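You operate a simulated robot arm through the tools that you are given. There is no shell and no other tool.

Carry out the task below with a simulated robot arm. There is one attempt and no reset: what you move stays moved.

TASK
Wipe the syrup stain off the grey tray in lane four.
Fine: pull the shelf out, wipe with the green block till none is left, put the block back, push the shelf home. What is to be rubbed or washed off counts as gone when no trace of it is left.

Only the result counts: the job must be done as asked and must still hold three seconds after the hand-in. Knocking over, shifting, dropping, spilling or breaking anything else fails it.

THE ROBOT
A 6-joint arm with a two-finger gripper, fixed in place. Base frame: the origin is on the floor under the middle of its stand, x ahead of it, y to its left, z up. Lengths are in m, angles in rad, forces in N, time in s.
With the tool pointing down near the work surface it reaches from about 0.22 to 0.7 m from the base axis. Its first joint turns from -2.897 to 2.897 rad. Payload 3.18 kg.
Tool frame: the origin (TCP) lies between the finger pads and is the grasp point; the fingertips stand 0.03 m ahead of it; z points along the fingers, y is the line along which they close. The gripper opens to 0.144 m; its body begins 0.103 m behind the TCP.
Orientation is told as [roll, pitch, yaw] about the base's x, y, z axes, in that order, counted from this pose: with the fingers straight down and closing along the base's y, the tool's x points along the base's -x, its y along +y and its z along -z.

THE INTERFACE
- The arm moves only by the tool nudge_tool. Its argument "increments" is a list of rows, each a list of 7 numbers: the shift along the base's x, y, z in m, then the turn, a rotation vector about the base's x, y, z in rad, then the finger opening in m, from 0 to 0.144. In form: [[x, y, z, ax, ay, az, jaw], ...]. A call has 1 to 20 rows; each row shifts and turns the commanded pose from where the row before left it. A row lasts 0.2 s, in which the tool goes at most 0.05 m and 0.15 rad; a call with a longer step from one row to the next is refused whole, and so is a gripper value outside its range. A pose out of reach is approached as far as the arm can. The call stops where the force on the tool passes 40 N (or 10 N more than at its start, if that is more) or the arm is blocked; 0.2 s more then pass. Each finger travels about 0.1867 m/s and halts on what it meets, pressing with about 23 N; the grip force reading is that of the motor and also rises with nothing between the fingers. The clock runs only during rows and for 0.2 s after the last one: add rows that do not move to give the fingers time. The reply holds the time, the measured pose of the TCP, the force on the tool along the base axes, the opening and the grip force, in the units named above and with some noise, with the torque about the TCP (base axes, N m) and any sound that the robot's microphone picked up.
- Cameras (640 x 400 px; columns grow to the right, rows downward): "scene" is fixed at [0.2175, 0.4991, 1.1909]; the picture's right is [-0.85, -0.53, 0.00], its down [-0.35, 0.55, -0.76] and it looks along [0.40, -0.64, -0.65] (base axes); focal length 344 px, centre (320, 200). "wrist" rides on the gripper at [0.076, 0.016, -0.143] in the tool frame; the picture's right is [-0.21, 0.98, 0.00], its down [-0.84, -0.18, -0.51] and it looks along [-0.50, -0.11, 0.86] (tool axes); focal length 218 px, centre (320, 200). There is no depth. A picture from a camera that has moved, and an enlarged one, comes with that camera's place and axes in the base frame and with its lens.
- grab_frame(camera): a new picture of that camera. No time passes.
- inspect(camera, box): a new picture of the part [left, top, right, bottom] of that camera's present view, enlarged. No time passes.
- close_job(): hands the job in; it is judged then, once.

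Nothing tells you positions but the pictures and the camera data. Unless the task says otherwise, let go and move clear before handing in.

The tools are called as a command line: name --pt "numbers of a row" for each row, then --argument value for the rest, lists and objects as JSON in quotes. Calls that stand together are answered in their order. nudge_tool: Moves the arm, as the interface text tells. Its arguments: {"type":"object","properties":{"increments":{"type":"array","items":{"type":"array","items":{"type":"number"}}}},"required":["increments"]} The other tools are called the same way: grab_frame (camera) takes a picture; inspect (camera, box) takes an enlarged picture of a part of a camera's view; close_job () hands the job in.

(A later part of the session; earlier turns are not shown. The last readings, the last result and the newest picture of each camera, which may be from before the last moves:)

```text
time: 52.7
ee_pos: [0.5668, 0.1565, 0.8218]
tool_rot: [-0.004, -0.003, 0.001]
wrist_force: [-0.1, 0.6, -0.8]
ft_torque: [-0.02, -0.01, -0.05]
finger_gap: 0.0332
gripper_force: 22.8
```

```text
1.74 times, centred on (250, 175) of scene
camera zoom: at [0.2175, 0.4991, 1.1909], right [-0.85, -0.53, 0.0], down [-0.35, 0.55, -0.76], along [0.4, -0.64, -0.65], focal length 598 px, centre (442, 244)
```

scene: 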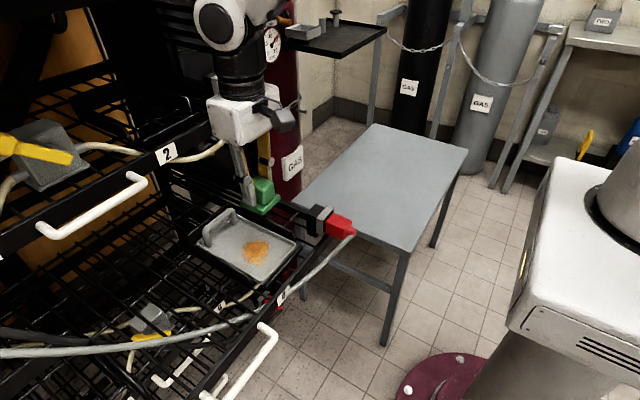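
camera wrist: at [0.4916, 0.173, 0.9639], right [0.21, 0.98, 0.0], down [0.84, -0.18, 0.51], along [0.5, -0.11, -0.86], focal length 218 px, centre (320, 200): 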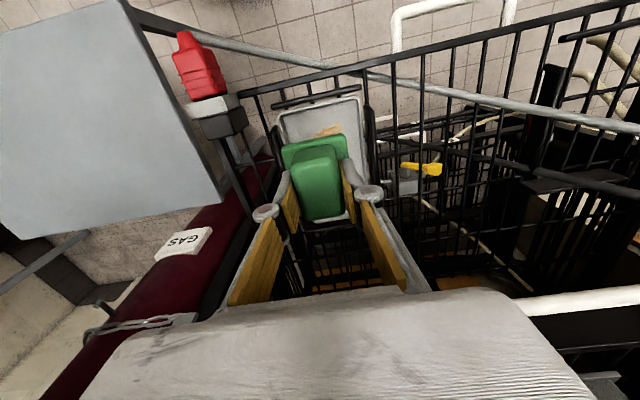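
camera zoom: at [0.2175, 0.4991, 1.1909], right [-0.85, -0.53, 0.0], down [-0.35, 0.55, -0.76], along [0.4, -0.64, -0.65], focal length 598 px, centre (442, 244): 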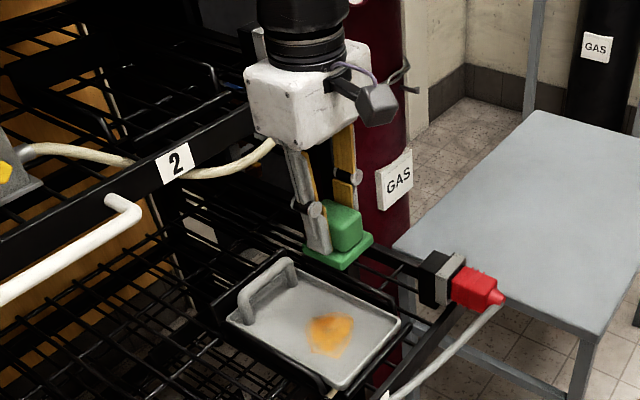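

The stain and tray rim agree with my estimates: tray front rim at x≈0.534, y from 0.10 to 0.218. I'll centre on the stain at (0.582, 0.158) and descend to about z=0.70.

nudge_tool --pt "0.005 0.0005 -0.006 0 0 0 0.0" --pt "0.005 0.0005 -0.012 0 0 0 0.0" --pt "0.005 0.0005 -0.016 0 0 0 0.0" --pt "0 0 -0.018 0 0 0 0.0" --pt "0 0 -0.018 0 0 0 0.0" --pt "0 0 -0.018 0 0 0 0.0" --pt "0 0 -0.016 0 0 0 0.0" --pt "0 0 -0.012 0 0 0 0.0" --pt "0 0 -0.006 0 0 0 0.0"

inspect --camera "scene" --box '[160, 90, 320, 290]'

grab_frame --camera "wrist"

```text
time: 54.7
ee_pos: [0.5826, 0.1572, 0.6992]
tool_rot: [-0.001, -0.003, 0.002]
wrist_force: [-0.1, 1.0, -0.1]
ft_torque: [-0.01, 0.02, -0.02]
finger_gap: 0.0328
gripper_force: 23.2
```

```text
2.00 times, centred on (240, 190) of scene
camera zoom: at [0.2175, 0.4991, 1.1909], right [-0.85, -0.53, 0.0], down [-0.35, 0.55, -0.76], along [0.4, -0.64, -0.65], focal length 687 px, centre (480, 220)
```

zoom: 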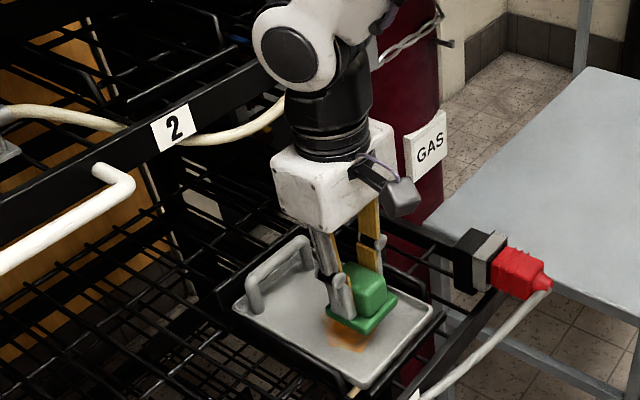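

```text
taken
camera wrist: at [0.5072, 0.1738, 0.8408], right [0.21, 0.98, 0.0], down [0.84, -0.18, 0.51], along [0.5, -0.11, -0.86], focal length 218 px, centre (320, 200)
```

wrist: 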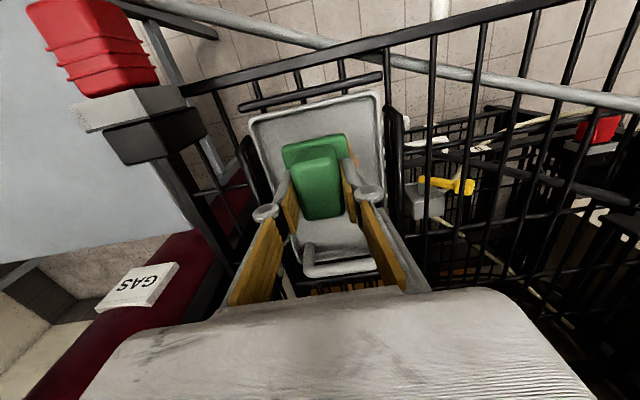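

The block hovers over the stain with good clearance around. Descending in small steps to feel the contact.

nudge_tool --pt "0 0 -0.005 0 0 0 0.0" --pt "0 0 -0.005 0 0 0 0.0" --pt "0 0 -0.004 0 0 0 0.0" --pt "0 0 -0.004 0 0 0 0.0"

inspect --camera "scene" --box '[190, 180, 290, 290]'

```text
time: 55.7
ee_pos: [0.5836, 0.1586, 0.6808]
tool_rot: [-0.002, -0.003, 0.002]
wrist_force: [-0.6, 0.3, 0.2]
ft_torque: [-0.03, 0.01, 0.0]
finger_gap: 0.0331
gripper_force: 23.1
```

```text
3.64 times, centred on (240, 235) of scene
camera zoom: at [0.2175, 0.4991, 1.1909], right [-0.85, -0.53, 0.0], down [-0.35, 0.55, -0.76], along [0.4, -0.64, -0.65], focal length 1249 px, centre (611, 73)
```

zoom: 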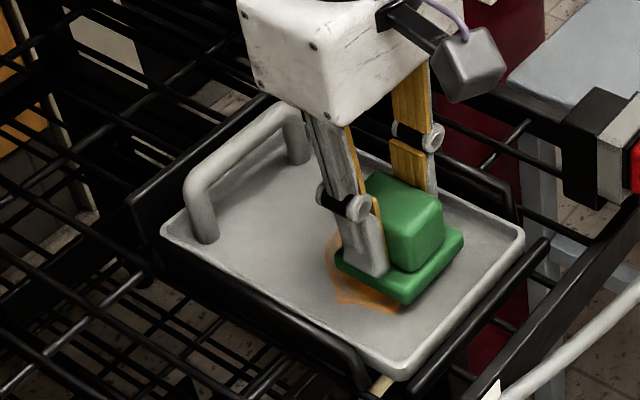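

Still a bit above the tray. Continuing down in 2 mm steps.

nudge_tool --pt "0 0 -0.003 0 0 0 0.0" --pt "0 0 -0.003 0 0 0 0.0" --pt "0 0 -0.002 0 0 0 0.0" --pt "0 0 -0.002 0 0 0 0.0"

inspect --camera "scene" --box '[190, 180, 290, 290]'

```text
time: 56.7
ee_pos: [0.5836, 0.1581, 0.6706]
tool_rot: [-0.003, -0.004, 0.002]
wrist_force: [0.8, 0.5, -0.9]
ft_torque: [0.0, -0.01, 0.0]
finger_gap: 0.0335
gripper_force: 22.6
```

```text
3.64 times, centred on (240, 235) of scene
camera zoom: at [0.2175, 0.4991, 1.1909], right [-0.85, -0.53, 0.0], down [-0.35, 0.55, -0.76], along [0.4, -0.64, -0.65], focal length 1249 px, centre (611, 73)
```

zoom: 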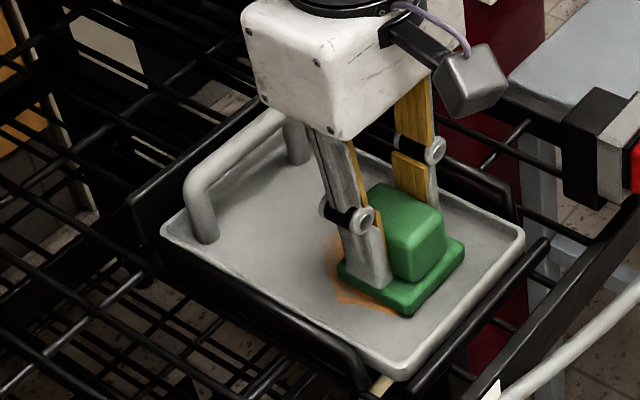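

No contact force yet, though the pad is close. Continuing down.

nudge_tool --pt "0 0 -0.002 0 0 0 0.0" --pt "0 0 -0.001 0 0 0 0.0" --pt "0 0 -0.001 0 0 0 0.0"

```text
time: 57.5
ee_pos: [0.5842, 0.1579, 0.6682]
tool_rot: [-0.002, -0.008, 0.002]
wrist_force: [-4.2, -0.9, 23.5]
ft_torque: [-0.04, 0.42, 0.04]
finger_gap: 0.0333
gripper_force: 22.7
```

Contact at TCP z≈0.668 with 23 N. I'll ease off slightly and begin rubbing with short strokes toward +y and +x, watching the force.

nudge_tool --pt "0 0 0.0008 0 0 0 0.0" --pt "0 0.005 0 0 0 0 0.0" --pt "0 0.005 0 0 0 0 0.0" --pt "0 0.005 0 0 0 0 0.0"

inspect --camera "scene" --box '[190, 180, 290, 290]'

```text
time: 58.5
ee_pos: [0.5829, 0.1722, 0.6685]
tool_rot: [-0.002, -0.004, 0.001]
wrist_force: [0.1, -10.5, 22.4]
ft_torque: [-0.31, -0.02, 0.04]
finger_gap: 0.0331
gripper_force: 23.1
```

```text
3.64 times, centred on (240, 235) of scene
camera zoom: at [0.2175, 0.4991, 1.1909], right [-0.85, -0.53, 0.0], down [-0.35, 0.55, -0.76], along [0.4, -0.64, -0.65], focal length 1249 px, centre (611, 73)
```

zoom: 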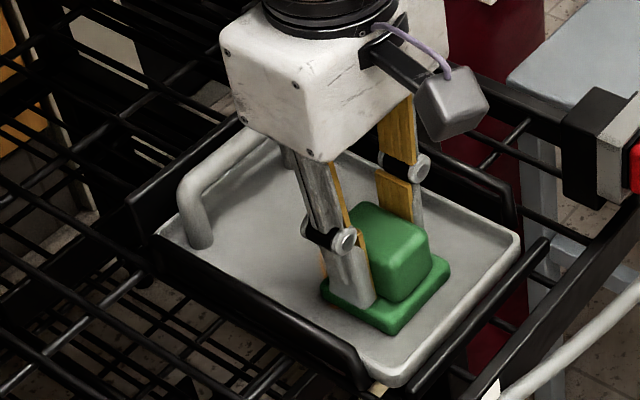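

The rub dragged the tray about 8 mm within its holder, so the pressing was too heavy. I'll carry it back by the same amount and then use a much lighter pressure.

nudge_tool --pt "0 -0.004 0 0 0 0 0.0" --pt "0 -0.004 0 0 0 0 0.0"

inspect --camera "scene" --box '[190, 180, 290, 290]'

```text
time: 59.1
ee_pos: [0.5822, 0.166, 0.6692]
tool_rot: [-0.001, -0.006, 0.002]
wrist_force: [-0.4, 7.6, 18.1]
ft_torque: [0.35, 0.07, -0.02]
finger_gap: 0.0336
gripper_force: 23.3
```

```text
3.64 times, centred on (240, 235) of scene
camera zoom: at [0.2175, 0.4991, 1.1909], right [-0.85, -0.53, 0.0], down [-0.35, 0.55, -0.76], along [0.4, -0.64, -0.65], focal length 1249 px, centre (611, 73)
```

zoom: 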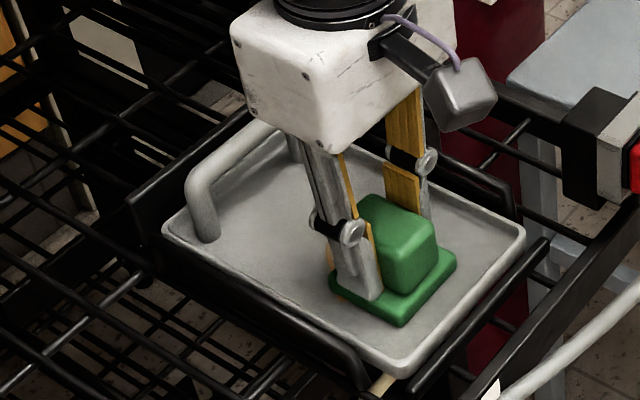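

The tray is back in its original spot. I'll reduce the pressure to about 5 N and try a light stroke.

nudge_tool --pt "0 0 0.0013 0 0 0 0.0" --pt "0 0 0 0 0 0 0.0"

```text
time: 59.7
ee_pos: [0.5813, 0.1647, 0.6682]
tool_rot: [-0.003, -0.002, -0.001]
wrist_force: [1.5, -0.8, 3.4]
ft_torque: [0.05, -0.16, -0.01]
finger_gap: 0.0331
gripper_force: 23.7
```

Pressure is now about 3.4 N. Stroking along +x.

nudge_tool --pt "0.006 0 0 0 0 0 0.0" --pt "0.006 0 0 0 0 0 0.0" --pt "0.006 0 0 0 0 0 0.0" --pt "0.006 0 0 0 0 0 0.0"

inspect --camera "scene" --box '[190, 180, 290, 290]'

```text
time: 60.7
ee_pos: [0.6061, 0.1652, 0.6704]
tool_rot: [-0.003, -0.002, 0.001]
wrist_force: [-0.1, -0.5, -0.2]
ft_torque: [0.02, 0.03, 0.03]
finger_gap: 0.0336
gripper_force: 23.4
```

```text
3.64 times, centred on (240, 235) of scene
camera zoom: at [0.2175, 0.4991, 1.1909], right [-0.85, -0.53, 0.0], down [-0.35, 0.55, -0.76], along [0.4, -0.64, -0.65], focal length 1249 px, centre (611, 73)
```

zoom: 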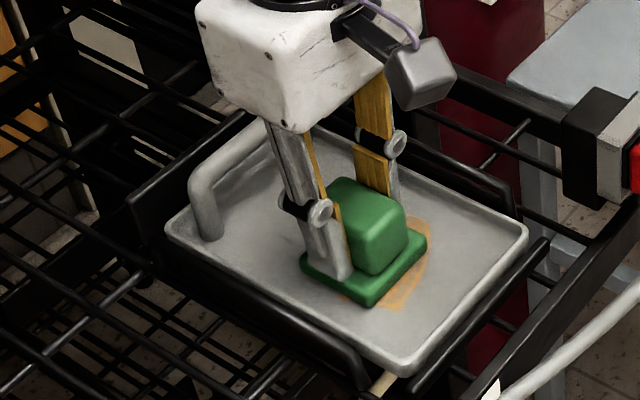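

The remaining stain is visible beside the pad and looks fainter; contact has just been lost. I'll bring the pad down lightly again and stroke back.

nudge_tool --pt "0 0 -0.0012 0 0 0 0.0" --pt "0 0 0 0 0 0 0.0"

```text
time: 61.3
ee_pos: [0.6065, 0.1655, 0.6687]
tool_rot: [-0.001, -0.003, 0.002]
wrist_force: [-3.7, -3.6, 11.6]
ft_torque: [-0.04, 0.15, 0.02]
finger_gap: 0.0334
gripper_force: 23.3
```

Pressure is about 12 N. Stroking toward -y.

nudge_tool --pt "0 -0.006 0 0 0 0 0.0" --pt "0 -0.006 0 0 0 0 0.0" --pt "0 -0.006 0 0 0 0 0.0" --pt "0 -0.006 0 0 0 0 0.0"

inspect --camera "scene" --box '[190, 180, 290, 290]'

```text
time: 62.3
ee_pos: [0.6075, 0.1411, 0.6688]
tool_rot: [0.0, -0.007, 0.002]
wrist_force: [0.9, 5.2, 12.2]
ft_torque: [0.23, 0.09, -0.02]
finger_gap: 0.0332
gripper_force: 23.0
```

```text
3.64 times, centred on (240, 235) of scene
camera zoom: at [0.2175, 0.4991, 1.1909], right [-0.85, -0.53, 0.0], down [-0.35, 0.55, -0.76], along [0.4, -0.64, -0.65], focal length 1249 px, centre (611, 73)
```

zoom: 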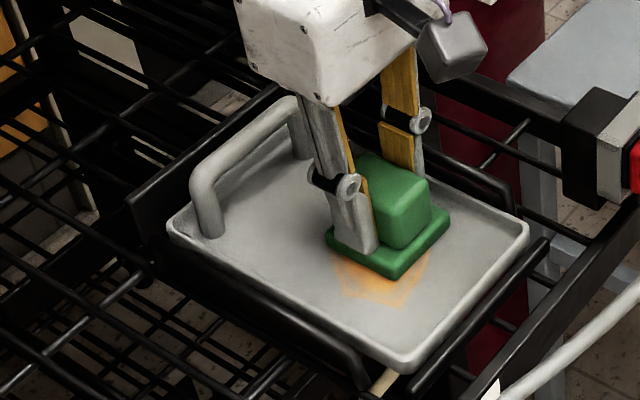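

The far part is clearing; a faint patch remains toward the front. Stroking along -x.

nudge_tool --pt "-0.006 0 0 0 0 0 0.0" --pt "-0.006 0 0 0 0 0 0.0" --pt "-0.006 0 0 0 0 0 0.0" --pt "-0.006 0 0 0 0 0 0.0" --pt "-0.006 0 0 0 0 0 0.0"

inspect --camera "scene" --box '[190, 180, 290, 290]'

```text
time: 63.5
ee_pos: [0.5764, 0.1416, 0.6681]
tool_rot: [-0.001, -0.007, 0.001]
wrist_force: [8.0, -0.9, 17.8]
ft_torque: [-0.01, -0.14, -0.01]
finger_gap: 0.033
gripper_force: 22.3
```

```text
3.64 times, centred on (240, 235) of scene
camera zoom: at [0.2175, 0.4991, 1.1909], right [-0.85, -0.53, 0.0], down [-0.35, 0.55, -0.76], along [0.4, -0.64, -0.65], focal length 1249 px, centre (611, 73)
```

zoom: 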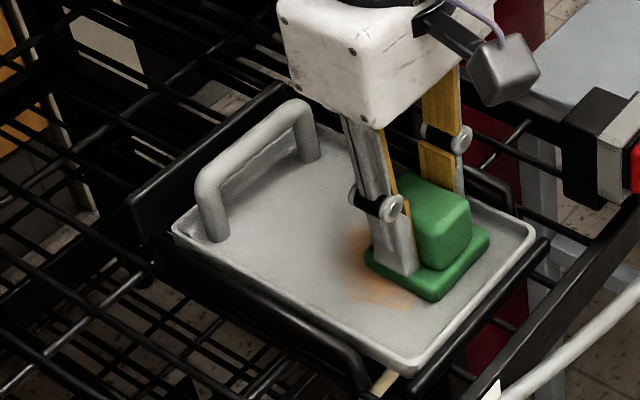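

The stain keeps fading. Stroking along +y now, which should also carry the tray back toward its place.

nudge_tool --pt "0 0.006 0.0003 0 0 0 0.0" --pt "0 0.006 0 0 0 0 0.0" --pt "0 0.006 0 0 0 0 0.0" --pt "0 0.006 0 0 0 0 0.0" --pt "0 0.006 0 0 0 0 0.0" --pt "0 0.006 0 0 0 0 0.0"

inspect --camera "scene" --box '[190, 180, 290, 290]'

```text
time: 64.9
ee_pos: [0.5765, 0.1776, 0.6683]
tool_rot: [-0.002, -0.004, 0.002]
wrist_force: [0.0, -8.6, 19.8]
ft_torque: [-0.2, -0.1, 0.0]
finger_gap: 0.0333
gripper_force: 22.9
```

```text
3.64 times, centred on (240, 235) of scene
camera zoom: at [0.2175, 0.4991, 1.1909], right [-0.85, -0.53, 0.0], down [-0.35, 0.55, -0.76], along [0.4, -0.64, -0.65], focal length 1249 px, centre (611, 73)
```

zoom: 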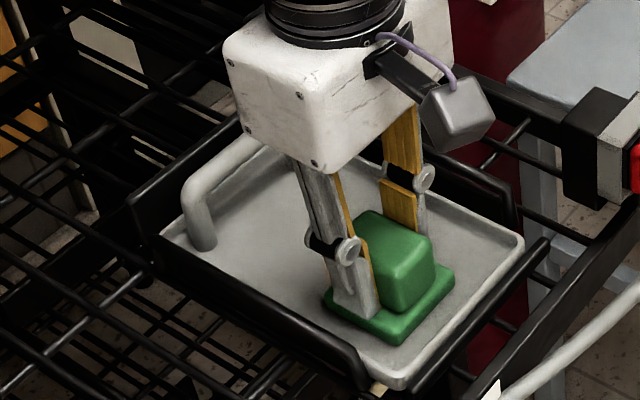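

No stain is visible outside the pad from here. Continuing with a +x stroke to cover the rest.

nudge_tool --pt "0.006 0 0 0 0 0 0.0" --pt "0.006 0 0 0 0 0 0.0" --pt "0.006 0 0 0 0 0 0.0" --pt "0.006 0 0 0 0 0 0.0" --pt "0.006 0 0 0 0 0 0.0"

inspect --camera "scene" --box '[190, 180, 290, 290]'

```text
time: 66.1
ee_pos: [0.6074, 0.1765, 0.6679]
tool_rot: [-0.002, -0.005, 0.001]
wrist_force: [-6.4, 0.7, 16.4]
ft_torque: [0.06, 0.31, 0.0]
finger_gap: 0.0333
gripper_force: 22.7
```

```text
3.64 times, centred on (240, 235) of scene
camera zoom: at [0.2175, 0.4991, 1.1909], right [-0.85, -0.53, 0.0], down [-0.35, 0.55, -0.76], along [0.4, -0.64, -0.65], focal length 1249 px, centre (611, 73)
```

zoom: 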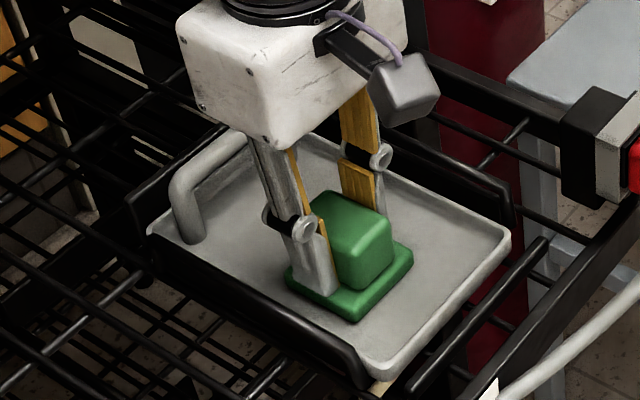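

The tray looks clean on the visible side. Stroking -y again at this depth to cover the back part and bring the tray back.

nudge_tool --pt "0 -0.006 0.0002 0 0 0 0.0" --pt "0 -0.006 0 0 0 0 0.0" --pt "0 -0.006 0 0 0 0 0.0" --pt "0 -0.006 0 0 0 0 0.0" --pt "0 -0.006 0 0 0 0 0.0"

inspect --camera "scene" --box '[190, 180, 290, 290]'

```text
time: 67.3
ee_pos: [0.6075, 0.148, 0.6682]
tool_rot: [0.0, -0.005, 0.001]
wrist_force: [0.9, 3.4, 6.9]
ft_torque: [0.17, 0.05, -0.06]
finger_gap: 0.0334
gripper_force: 23.0
```

```text
3.64 times, centred on (240, 235) of scene
camera zoom: at [0.2175, 0.4991, 1.1909], right [-0.85, -0.53, 0.0], down [-0.35, 0.55, -0.76], along [0.4, -0.64, -0.65], focal length 1249 px, centre (611, 73)
```

zoom: 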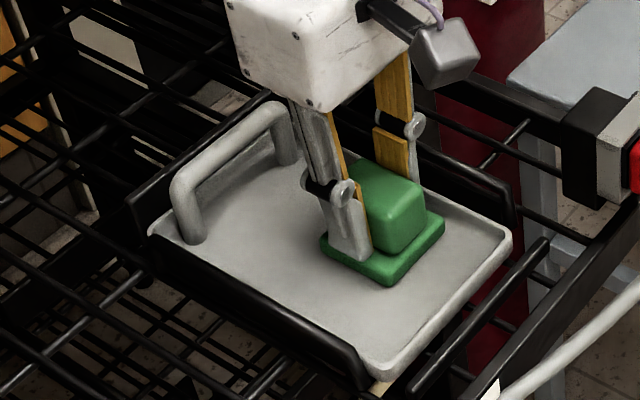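

The visible tray surface looks clean now. I'll lift the block a few centimetres and inspect the whole tray for traces.

nudge_tool --pt "0 0 0.003 0 0 0 0.0" --pt "0 0 0.006 0 0 0 0.0" --pt "0 0 0.012 0 0 0 0.0" --pt "0 0 0.016 0 0 0 0.0" --pt "0 0 0.016 0 0 0 0.0" --pt "0 0 0.016 0 0 0 0.0" --pt "0 0 0.016 0 0 0 0.0" --pt "0 0 0.012 0 0 0 0.0" --pt "0 0 0.006 0 0 0 0.0"

inspect --camera "scene" --box '[190, 180, 290, 290]'

inspect --camera "wrist" --box '[210, 60, 430, 290]'

```text
time: 69.3
ee_pos: [0.6076, 0.148, 0.7718]
tool_rot: [-0.002, -0.003, 0.003]
wrist_force: [0.0, -0.2, -0.2]
ft_torque: [-0.04, -0.03, -0.02]
finger_gap: 0.0333
gripper_force: 22.9
```

```text
3.64 times, centred on (240, 235) of scene
camera zoom: at [0.2175, 0.4991, 1.1909], right [-0.85, -0.53, 0.0], down [-0.35, 0.55, -0.76], along [0.4, -0.64, -0.65], focal length 1249 px, centre (611, 73)
```

zoom: 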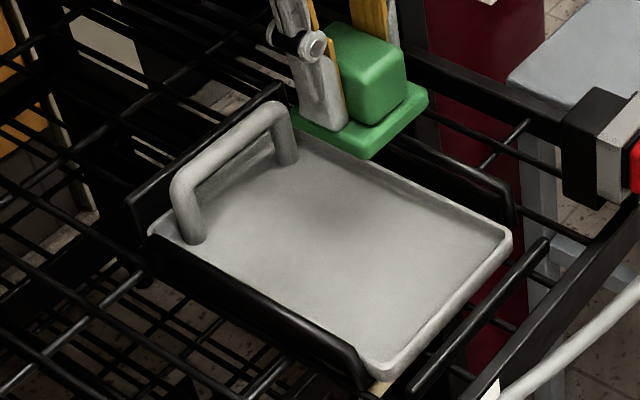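

```text
1.74 times, centred on (320, 175) of wrist
camera zoom: at [0.531, 0.1632, 0.9139], right [0.21, 0.98, 0.0], down [0.84, -0.18, 0.51], along [0.5, -0.11, -0.86], focal length 380 px, centre (320, 244)
```

zoom: 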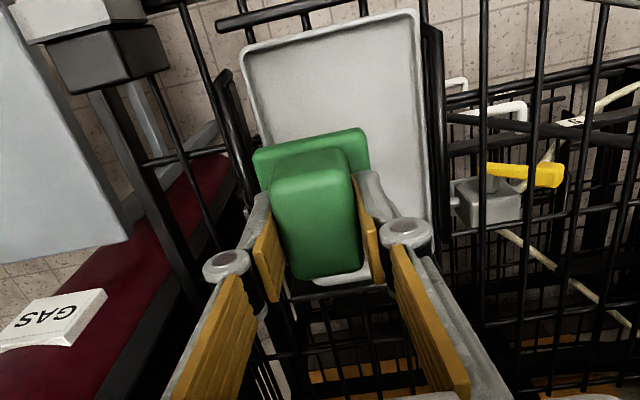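

The stain seems gone; the darker centre is likely the gripper's shadow. I'll zoom in hard to look for faint traces.

inspect --camera "scene" --box '[228, 215, 278, 275]'

inspect --camera "scene" --box '[225, 205, 265, 245]'

inspect --camera "wrist" --box '[280, 65, 385, 150]'

```text
6.67 times, centred on (253, 245) of scene
camera zoom: at [0.2175, 0.4991, 1.1909], right [-0.85, -0.53, 0.0], down [-0.35, 0.55, -0.76], along [0.4, -0.64, -0.65], focal length 2291 px, centre (767, -100)
```

zoom: 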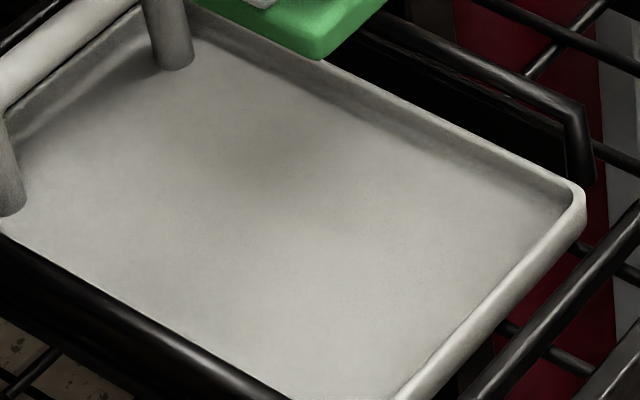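

```text
10.00 times, centred on (245, 225) of scene
camera zoom: at [0.2175, 0.4991, 1.1909], right [-0.85, -0.53, 0.0], down [-0.35, 0.55, -0.76], along [0.4, -0.64, -0.65], focal length 3436 px, centre (1070, -50)
```

zoom: 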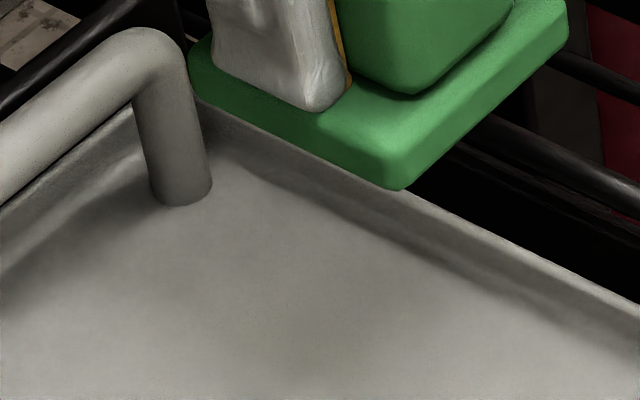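

```text
4.71 times, centred on (332, 108) of wrist
camera zoom: at [0.531, 0.1632, 0.9139], right [0.21, 0.98, 0.0], down [0.84, -0.18, 0.51], along [0.5, -0.11, -0.86], focal length 1027 px, centre (261, 635)
```

zoom: 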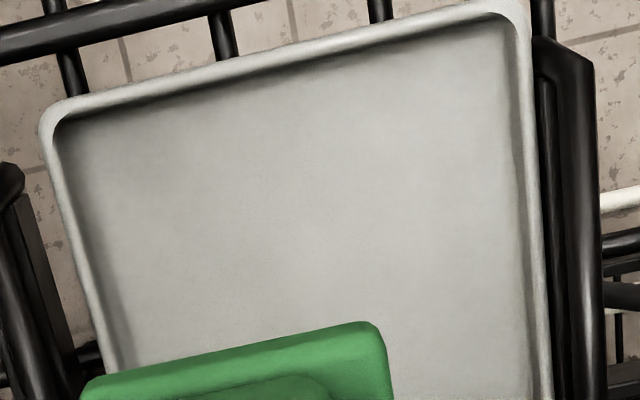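

I see no stain left, but to be sure no faint trace remains I'll make another full set of light passes, and use them to settle the tray back to its original place.

nudge_tool --pt "0 0.008 -0.008 0 0 0 0.0" --pt "0 0.01 -0.014 0 0 0 0.0" --pt "0 0.008 -0.016 0 0 0 0.0" --pt "0 0.003 -0.016 0 0 0 0.0" --pt "0 0 -0.016 0 0 0 0.0" --pt "0 0 -0.014 0 0 0 0.0" --pt "0 0 -0.01 0 0 0 0.0" --pt "0 0 -0.006 0 0 0 0.0" --pt "0 0 -0.0025 0 0 0 0.0"

```text
time: 71.3
ee_pos: [0.6076, 0.1767, 0.6685]
tool_rot: [-0.003, -0.001, 0.001]
wrist_force: [-0.8, -0.7, 0.7]
ft_torque: [0.04, 0.03, 0.03]
finger_gap: 0.033
gripper_force: 22.8
```

nudge_tool --pt "0 0 -0.0008 0 0 0 0.0" --pt "0 -0.006 0 0 0 0 0.0" --pt "0 -0.006 0 0 0 0 0.0" --pt "0 -0.006 0 0 0 0 0.0" --pt "0 -0.006 0 0 0 0 0.0" --pt "0 -0.006 0 0 0 0 0.0"

inspect --camera "scene" --box '[190, 180, 290, 290]'

```text
time: 72.7
ee_pos: [0.6083, 0.146, 0.6664]
tool_rot: [-0.002, -0.006, 0.002]
wrist_force: [-0.3, 4.2, 11.5]
ft_torque: [0.18, 0.13, -0.05]
finger_gap: 0.0333
gripper_force: 22.9
```

```text
3.64 times, centred on (240, 235) of scene
camera zoom: at [0.2175, 0.4991, 1.1909], right [-0.85, -0.53, 0.0], down [-0.35, 0.55, -0.76], along [0.4, -0.64, -0.65], focal length 1249 px, centre (611, 73)
```

zoom: 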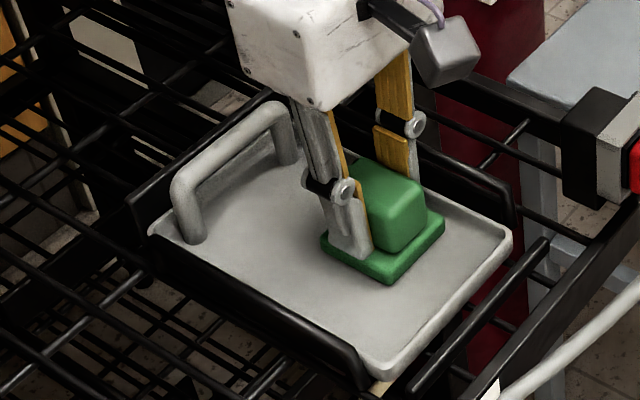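

Pressing at about 11 N and the tray stays put. Continuing the raster: step toward -x, stroke +y, step again, stroke -y.

nudge_tool --pt "-0.006 0 0 0 0 0 0.0" --pt "-0.006 0 0 0 0 0 0.0" --pt "0 0.007 0 0 0 0 0.0" --pt "0 0.007 0 0 0 0 0.0" --pt "0 0.007 0 0 0 0 0.0" --pt "0 0.007 0 0 0 0 0.0" --pt "0 0.006 0 0 0 0 0.0" --pt "-0.006 0 0 0 0 0 0.0" --pt "-0.006 0 0 0 0 0 0.0" --pt "0 -0.007 0 0 0 0 0.0" --pt "0 -0.007 0 0 0 0 0.0" --pt "0 -0.007 0 0 0 0 0.0" --pt "0 -0.007 0 0 0 0 0.0" --pt "0 -0.006 0 0 0 0 0.0"

inspect --camera "scene" --box '[190, 180, 290, 290]'

```text
time: 75.7
ee_pos: [0.5831, 0.1465, 0.6671]
tool_rot: [-0.001, -0.006, 0.002]
wrist_force: [-0.3, 7.7, 18.9]
ft_torque: [0.32, 0.06, -0.01]
finger_gap: 0.0332
gripper_force: 22.6
```

```text
3.64 times, centred on (240, 235) of scene
camera zoom: at [0.2175, 0.4991, 1.1909], right [-0.85, -0.53, 0.0], down [-0.35, 0.55, -0.76], along [0.4, -0.64, -0.65], focal length 1249 px, centre (611, 73)
```

zoom: 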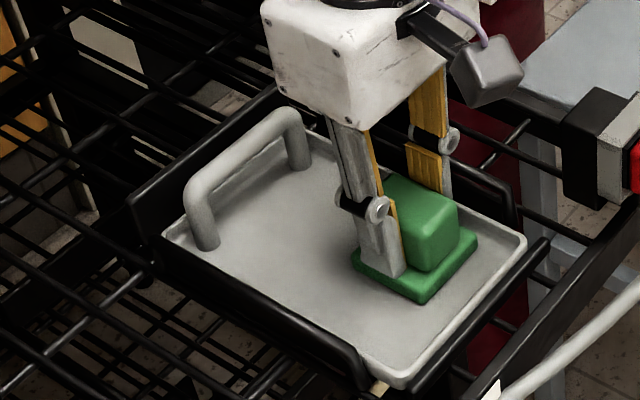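

Still clean. One more set of strokes along x at a couple of y positions, a little lighter.

nudge_tool --pt "-0.004 0 0.0005 0 0 0 0.0" --pt "0.007 0 0 0 0 0 0.0" --pt "0.007 0 0 0 0 0 0.0" --pt "0.007 0 0 0 0 0 0.0" --pt "0.007 0 0 0 0 0 0.0" --pt "0 0.007 0 0 0 0 0.0" --pt "0 0.007 0 0 0 0 0.0" --pt "-0.007 0 0 0 0 0 0.0" --pt "-0.007 0 0 0 0 0 0.0" --pt "-0.007 0 0 0 0 0 0.0" --pt "-0.007 0 0 0 0 0 0.0" --pt "0 0.007 0 0 0 0 0.0" --pt "0 0.007 0 0 0 0 0.0" --pt "0.007 0 0 0 0 0 0.0" --pt "0.007 0 0 0 0 0 0.0" --pt "0.007 0 0 0 0 0 0.0"

inspect --camera "scene" --box '[190, 180, 290, 290]'

```text
time: 79.1
ee_pos: [0.6004, 0.1746, 0.6689]
tool_rot: [-0.003, -0.003, 0.002]
wrist_force: [0.6, 0.2, -1.6]
ft_torque: [0.02, -0.02, -0.01]
finger_gap: 0.0334
gripper_force: 23.2
```

```text
3.64 times, centred on (240, 235) of scene
camera zoom: at [0.2175, 0.4991, 1.1909], right [-0.85, -0.53, 0.0], down [-0.35, 0.55, -0.76], along [0.4, -0.64, -0.65], focal length 1249 px, centre (611, 73)
```

zoom: 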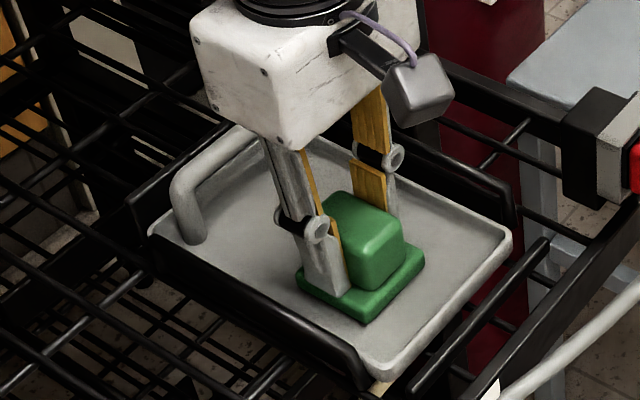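

Contact was lost near the end, and the tray sits about 5 mm off in +x and +y. I'll press again and carry the tray back by that amount.

nudge_tool --pt "0 0 -0.0012 0 0 0 0.0" --pt "0 0 -0.0008 0 0 0 0.0" --pt "0 0 0 0 0 0 0.0"

```text
time: 79.9
ee_pos: [0.5998, 0.1738, 0.668]
tool_rot: [-0.002, -0.008, 0.001]
wrist_force: [-6.8, -4.5, 30.0]
ft_torque: [-0.16, 0.57, 0.01]
finger_gap: 0.0336
gripper_force: 22.8
```

nudge_tool --pt "0 0 0.0008 0 0 0 0.0" --pt "-0.003 -0.003 0 0 0 0 0.0" --pt "-0.003 -0.003 0 0 0 0 0.0" --pt "-0.001 -0.001 0 0 0 0 0.0"

inspect --camera "scene" --box '[190, 180, 290, 290]'

```text
time: 80.9
ee_pos: [0.5937, 0.1674, 0.6686]
tool_rot: [-0.003, -0.009, 0.002]
wrist_force: [6.6, 5.7, 23.7]
ft_torque: [0.27, -0.1, -0.04]
finger_gap: 0.0331
gripper_force: 23.1
```

```text
3.64 times, centred on (240, 235) of scene
camera zoom: at [0.2175, 0.4991, 1.1909], right [-0.85, -0.53, 0.0], down [-0.35, 0.55, -0.76], along [0.4, -0.64, -0.65], focal length 1249 px, centre (611, 73)
```

zoom: 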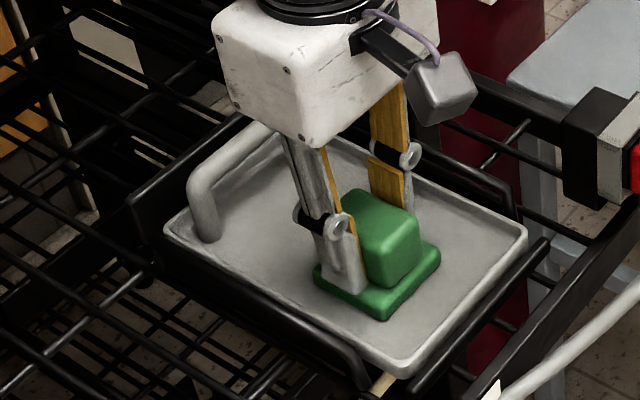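

Nearly back; about 2.5 mm too far in -x. A tiny +x correction, then lift off gently and inspect.

nudge_tool --pt "0.002 0.0005 0 0 0 0 0.0" --pt "0.002 0.0005 0 0 0 0 0.0" --pt "-0.001 0 0.001 0 0 0 0.0" --pt "0 0 0.002 0 0 0 0.0" --pt "0 0 0.006 0 0 0 0.0" --pt "0 0 0.012 0 0 0 0.0" --pt "0 0 0.016 0 0 0 0.0" --pt "0 0 0.016 0 0 0 0.0" --pt "0 0 0.016 0 0 0 0.0" --pt "0 0 0.016 0 0 0 0.0" --pt "0 0 0.016 0 0 0 0.0" --pt "0 0 0.016 0 0 0 0.0" --pt "0 0 0.016 0 0 0 0.0" --pt "0 0 0.012 0 0 0 0.0" --pt "0 0 0.006 0 0 0 0.0"

inspect --camera "scene" --box '[180, 190, 310, 290]'

inspect --camera "wrist" --box '[240, 60, 420, 200]'

```text
time: 84.1
ee_pos: [0.5959, 0.1681, 0.818]
tool_rot: [0.0, -0.003, 0.003]
wrist_force: [-0.2, 0.0, -1.2]
ft_torque: [-0.05, 0.03, 0.01]
finger_gap: 0.0332
gripper_force: 22.5
```

```text
4.00 times, centred on (245, 240) of scene
camera zoom: at [0.2175, 0.4991, 1.1909], right [-0.85, -0.53, 0.0], down [-0.35, 0.55, -0.76], along [0.4, -0.64, -0.65], focal length 1374 px, centre (620, 40)
```

zoom: 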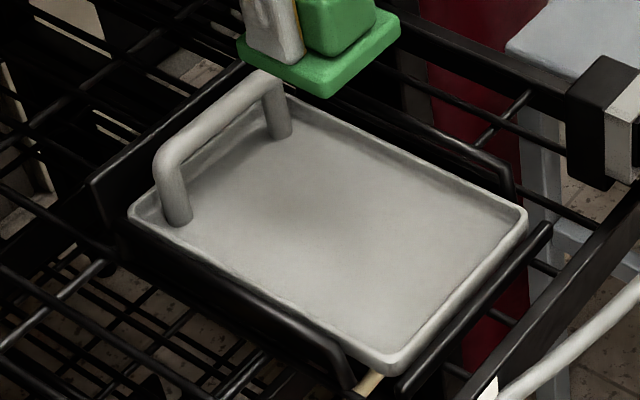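

```text
2.86 times, centred on (330, 130) of wrist
camera zoom: at [0.5198, 0.1839, 0.9606], right [0.21, 0.98, 0.0], down [0.84, -0.18, 0.51], along [0.5, -0.11, -0.86], focal length 624 px, centre (291, 400)
```

zoom: 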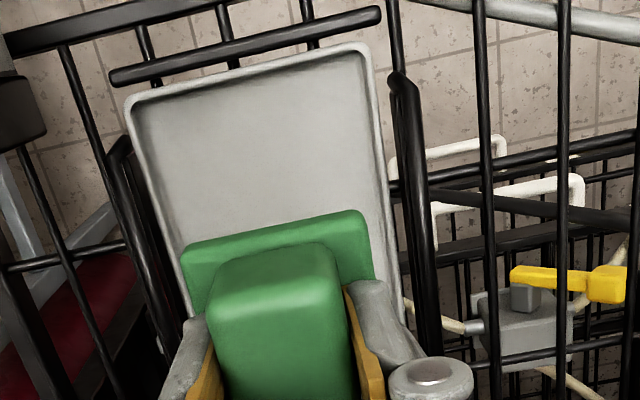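

The tray is back within 2–3 mm of its original spot and looks clean. I'll carry the block back over the table at a gentle pace and then inspect the tray without shadows.

nudge_tool --pt "-0.003 -0.008 0 0 0 0 0.0" --pt "-0.006 -0.014 0 0 0 0 0.0" --pt "-0.0085 -0.02 0 0 0 0 0.0" --pt "-0.0085 -0.022 0 0 0 0 0.0" --pt "-0.0085 -0.022 0 0 0 0 0.0" --pt "-0.0085 -0.022 0 0 0 0 0.0" --pt "-0.0085 -0.022 0 0 0 0 0.0" --pt "-0.0085 -0.022 0 0 0 0 0.0" --pt "-0.0085 -0.022 0 0 0 0 0.0" --pt "-0.0085 -0.022 0 0 0 0 0.0" --pt "-0.0085 -0.022 0 0 0 0 0.0" --pt "-0.0085 -0.022 0 0 0 0 0.0" --pt "-0.0085 -0.022 0 0 0 0 0.0" --pt "-0.0085 -0.022 0 0 0 0 0.0" --pt "-0.0085 -0.022 0 0 0 0 0.0" --pt "-0.0085 -0.022 0 0 0 0 0.0" --pt "-0.0085 -0.022 0 0 0 0 0.0" --pt "-0.0085 -0.022 0 0 0 0 0.0" --pt "-0.004 -0.011 0 0 0 0 0.0" --pt "-0.002 -0.004 0 0 0 0 0.0"

inspect --camera "scene" --box '[180, 190, 310, 290]'

grab_frame --camera "wrist"

inspect --camera "scene" --box '[225, 215, 285, 275]'

```text
time: 88.3
ee_pos: [0.4448, -0.2194, 0.8183]
tool_rot: [-0.001, -0.004, 0.0]
wrist_force: [1.4, -0.3, 0.3]
ft_torque: [0.03, -0.01, 0.01]
finger_gap: 0.0334
gripper_force: 22.9
```

```text
4.00 times, centred on (245, 240) of scene
camera zoom: at [0.2175, 0.4991, 1.1909], right [-0.85, -0.53, 0.0], down [-0.35, 0.55, -0.76], along [0.4, -0.64, -0.65], focal length 1374 px, centre (620, 40)
```

zoom: 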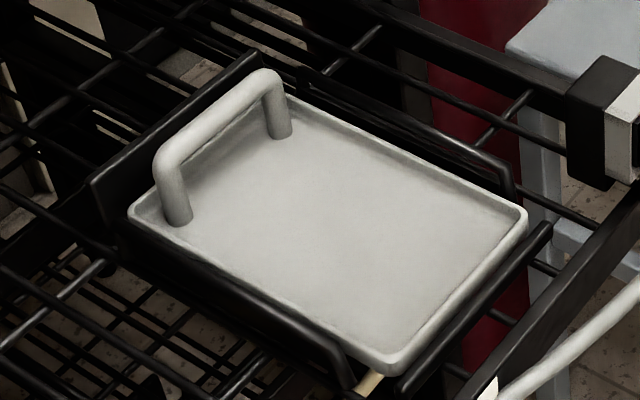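

```text
taken
camera wrist: at [0.3688, -0.2033, 0.9609], right [0.21, 0.98, 0.0], down [0.84, -0.18, 0.51], along [0.5, -0.11, -0.86], focal length 218 px, centre (320, 200)
```

wrist: 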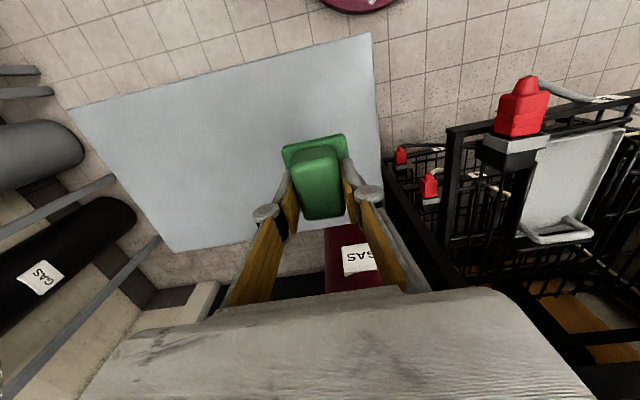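

```text
6.67 times, centred on (255, 245) of scene
camera zoom: at [0.2175, 0.4991, 1.1909], right [-0.85, -0.53, 0.0], down [-0.35, 0.55, -0.76], along [0.4, -0.64, -0.65], focal length 2291 px, centre (753, -100)
```

zoom: 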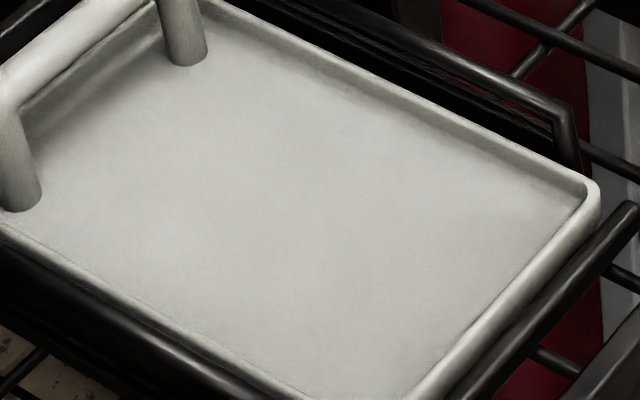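

The tray is spotless. Now I'll lower the block back to its original place on the table, slowing near the surface.

nudge_tool --pt "0 -0.002 -0.006 0 0 0 0.0" --pt "0 0 -0.012 0 0 0 0.0" --pt "0 0 -0.018 0 0 0 0.0" --pt "0 0 -0.018 0 0 0 0.0" --pt "0 0 -0.018 0 0 0 0.0" --pt "0 0 -0.018 0 0 0 0.0" --pt "0 0 -0.018 0 0 0 0.0" --pt "0 0 -0.018 0 0 0 0.0" --pt "0 0 -0.018 0 0 0 0.0" --pt "0 0 -0.018 0 0 0 0.0" --pt "0 0 -0.018 0 0 0 0.0" --pt "0 0 -0.018 0 0 0 0.0" --pt "0 0 -0.018 0 0 0 0.0" --pt "0 0 -0.012 0 0 0 0.0" --pt "0 0 -0.008 0 0 0 0.0" --pt "0 0 -0.004 0 0 0 0.0"

inspect --camera "scene" --box '[350, 150, 430, 230]'

```text
time: 91.7
ee_pos: [0.4453, -0.2199, 0.5771]
tool_rot: [-0.002, -0.003, 0.001]
wrist_force: [0.1, -0.3, -0.9]
ft_torque: [0.02, 0.02, -0.02]
finger_gap: 0.0335
gripper_force: 22.9
```

```text
5.00 times, centred on (390, 190) of scene
camera zoom: at [0.2175, 0.4991, 1.1909], right [-0.85, -0.53, 0.0], down [-0.35, 0.55, -0.76], along [0.4, -0.64, -0.65], focal length 1718 px, centre (-30, 250)
```

zoom: 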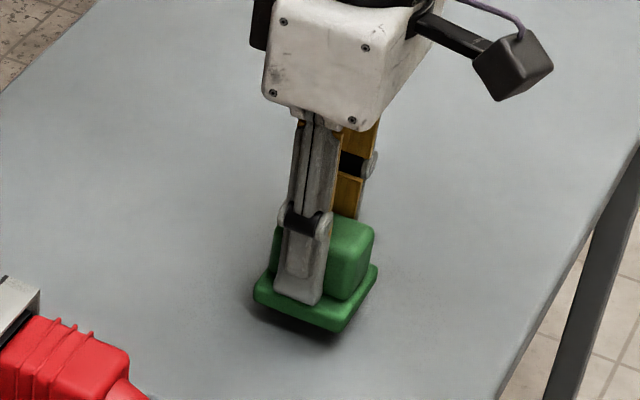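

Just above the surface. Lowering the last centimetre until contact.

nudge_tool --pt "0 0 -0.005 0 0 0 0.0" --pt "0 0 -0.003 0 0 0 0.0" --pt "0 0 -0.002 0 0 0 0.0" --pt "0 0 -0.001 0 0 0 0.0"

```text
time: 92.7
ee_pos: [0.4443, -0.2212, 0.5665]
tool_rot: [-0.002, -0.003, 0.002]
wrist_force: [1.0, -0.2, -0.6]
ft_torque: [-0.01, -0.01, -0.01]
finger_gap: 0.0335
gripper_force: 23.1
```

nudge_tool --pt "0 0 -0.001 0 0 0 0.0" --pt "0 0 -0.001 0 0 0 0.0" --pt "0 0 -0.0005 0 0 0 0.0"

inspect --camera "scene" --box '[360, 185, 424, 225]'

```text
time: 93.5
ee_pos: [0.4444, -0.2212, 0.5644]
tool_rot: [-0.002, -0.002, 0.001]
wrist_force: [-0.7, 0.0, -0.9]
ft_torque: [0.01, -0.02, -0.03]
finger_gap: 0.0334
gripper_force: 22.5
```

```text
10.00 times, centred on (392, 205) of scene
camera zoom: at [0.2175, 0.4991, 1.1909], right [-0.85, -0.53, 0.0], down [-0.35, 0.55, -0.76], along [0.4, -0.64, -0.65], focal length 3436 px, centre (-400, 150)
```

zoom: 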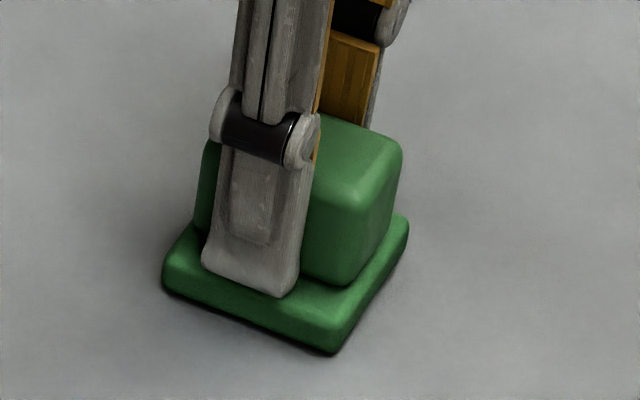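

The block is a hair above the table and about 2 mm too far in +x. I'll correct that and touch down.

nudge_tool --pt "-0.0018 0 0 0 0 0 0.0" --pt "0 0 -0.001 0 0 0 0.0" --pt "0 0 -0.0008 0 0 0 0.0"

inspect --camera "scene" --box '[360, 185, 424, 225]'

```text
time: 94.3
ee_pos: [0.4426, -0.2204, 0.5635]
tool_rot: [-0.003, -0.004, 0.001]
wrist_force: [-1.4, 3.0, 17.5]
ft_torque: [0.17, 0.21, -0.03]
finger_gap: 0.0331
gripper_force: 22.9
```

```text
10.00 times, centred on (392, 205) of scene
camera zoom: at [0.2175, 0.4991, 1.1909], right [-0.85, -0.53, 0.0], down [-0.35, 0.55, -0.76], along [0.4, -0.64, -0.65], focal length 3436 px, centre (-400, 150)
```

zoom: 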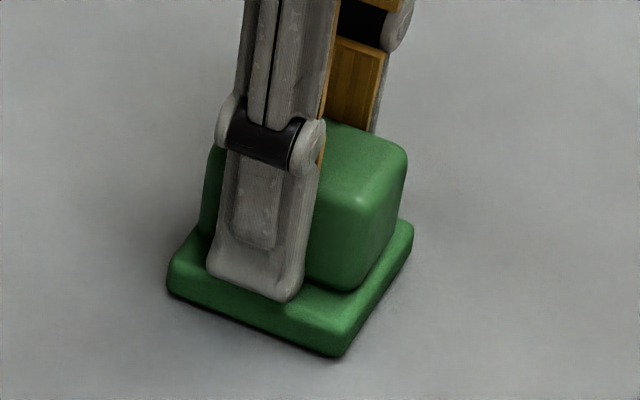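

The block now sits exactly where it was originally. I'll relieve the pressure, open the fingers and rise.

nudge_tool --pt "0 0 0.001 0 0 0 0.0" --pt "0 0 0 0 0 0 0.04" --pt "0 0 0 0 0 0 0.056" --pt "0 0 0.003 0 0 0 0.06" --pt "0 0 0.01 0 0 0 0.06" --pt "0 0 0.03 0 0 0 0.07" --pt "0 0 0.04 0 0 0 0.08" --pt "0 0 0.045 0 0 0 0.08" --pt "0 0 0.045 0 0 0 0.08" --pt "0 0 0.045 0 0 0 0.08" --pt "0 0 0.045 0 0 0 0.08" --pt "0 0 0.045 0 0 0 0.08" --pt "0 0 0 0 0 0 0.08"

inspect --camera "scene" --box '[360, 185, 424, 225]'

grab_frame --camera "scene"

grab_frame --camera "wrist"

```text
time: 97.1
ee_pos: [0.4433, -0.2214, 0.8726]
tool_rot: [-0.002, -0.004, 0.001]
wrist_force: [0.3, 0.6, -0.2]
ft_torque: [0.01, -0.01, 0.0]
finger_gap: 0.0799
gripper_force: 0.1
```

```text
10.00 times, centred on (392, 205) of scene
camera zoom: at [0.2175, 0.4991, 1.1909], right [-0.85, -0.53, 0.0], down [-0.35, 0.55, -0.76], along [0.4, -0.64, -0.65], focal length 3436 px, centre (-400, 150)
```

zoom: 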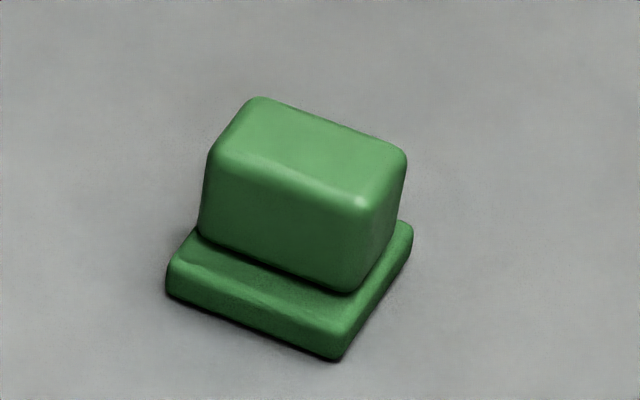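

```text
taken
```

scene: 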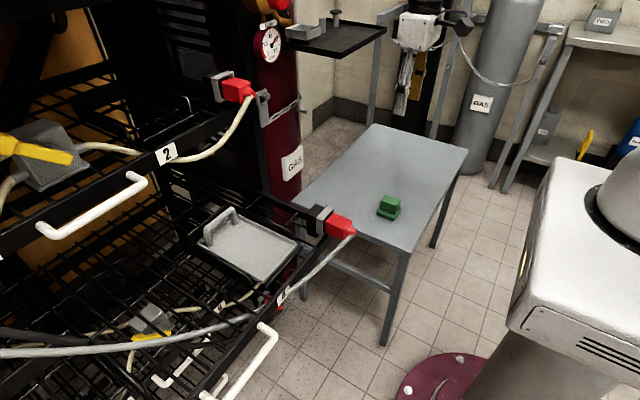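

```text
taken
camera wrist: at [0.367, -0.2053, 1.0149], right [0.21, 0.98, 0.0], down [0.84, -0.18, 0.51], along [0.5, -0.11, -0.86], focal length 218 px, centre (320, 200)
```

wrist: 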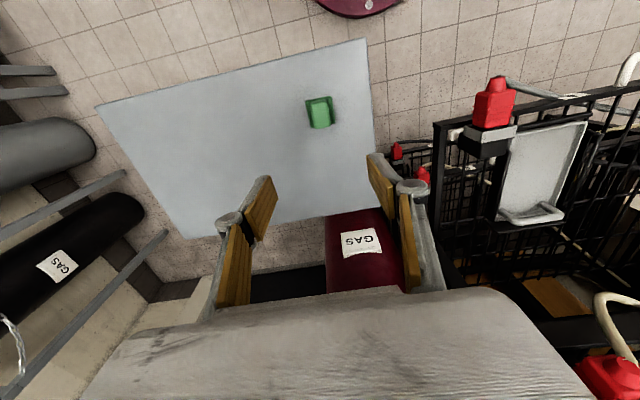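

The block is back in its place and stable. Now I'll close the fingers and move to in front of the shelf handle to push the shelf home.

nudge_tool --pt "-0.004 0.04 0 0 0 0 0.0" --pt "-0.004 0.042 0 0 0 0 0.0" --pt "-0.004 0.042 0 0 0 0 0.0" --pt "-0.004 0.042 0 0 0 0 0.0" --pt "-0.004 0.042 0 0 0 0 0.0" --pt "-0.004 0.042 0 0 0 0 0.0" --pt "-0.004 0.042 0 0 0 0 0.0" --pt "-0.004 0.042 0 0 0 0 0.0" --pt "-0.005 0.042 0 0 0 0 0.0" --pt "-0.005 0.042 0 0 0 0 0.0" --pt "-0.005 0.042 0 0 0 0 0.0" --pt "-0.005 0.042 0 0 0 0 0.0" --pt "-0.005 0.042 0 0 0 0 0.0" --pt "-0.005 0.04 0 0 0 0 0.0" --pt "0 0 0 0 0 0 0.0"

grab_frame --camera "wrist"

grab_frame --camera "scene"

```text
time: 100.3
ee_pos: [0.3806, 0.3633, 0.8712]
tool_rot: [-0.002, -0.005, 0.003]
wrist_force: [0.3, 0.9, 0.1]
ft_torque: [-0.02, -0.02, 0.01]
finger_gap: 0.0
gripper_force: 22.5
```

```text
taken
camera wrist: at [0.3048, 0.3793, 1.0131], right [0.21, 0.98, 0.0], down [0.84, -0.18, 0.51], along [0.5, -0.11, -0.86], focal length 218 px, centre (320, 200)
```

wrist: 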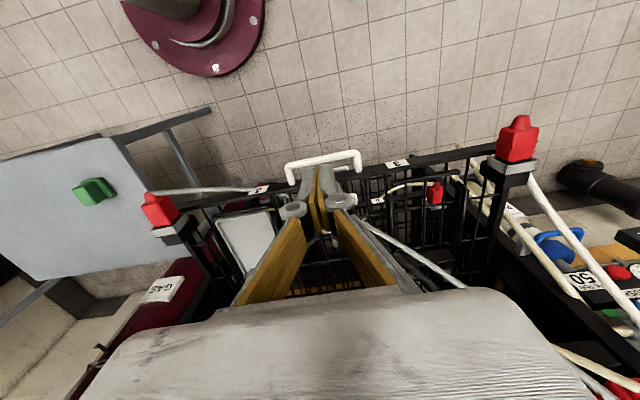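

```text
taken
```

scene: 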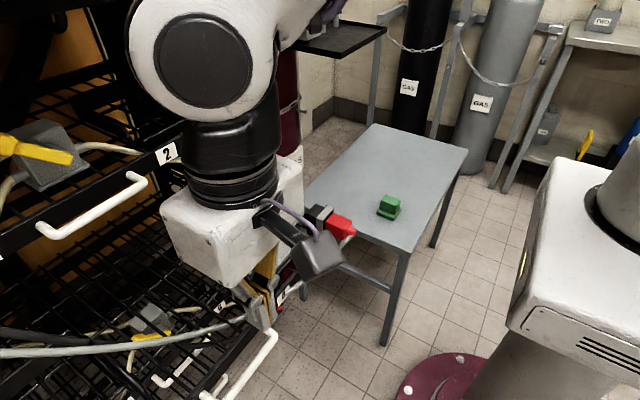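

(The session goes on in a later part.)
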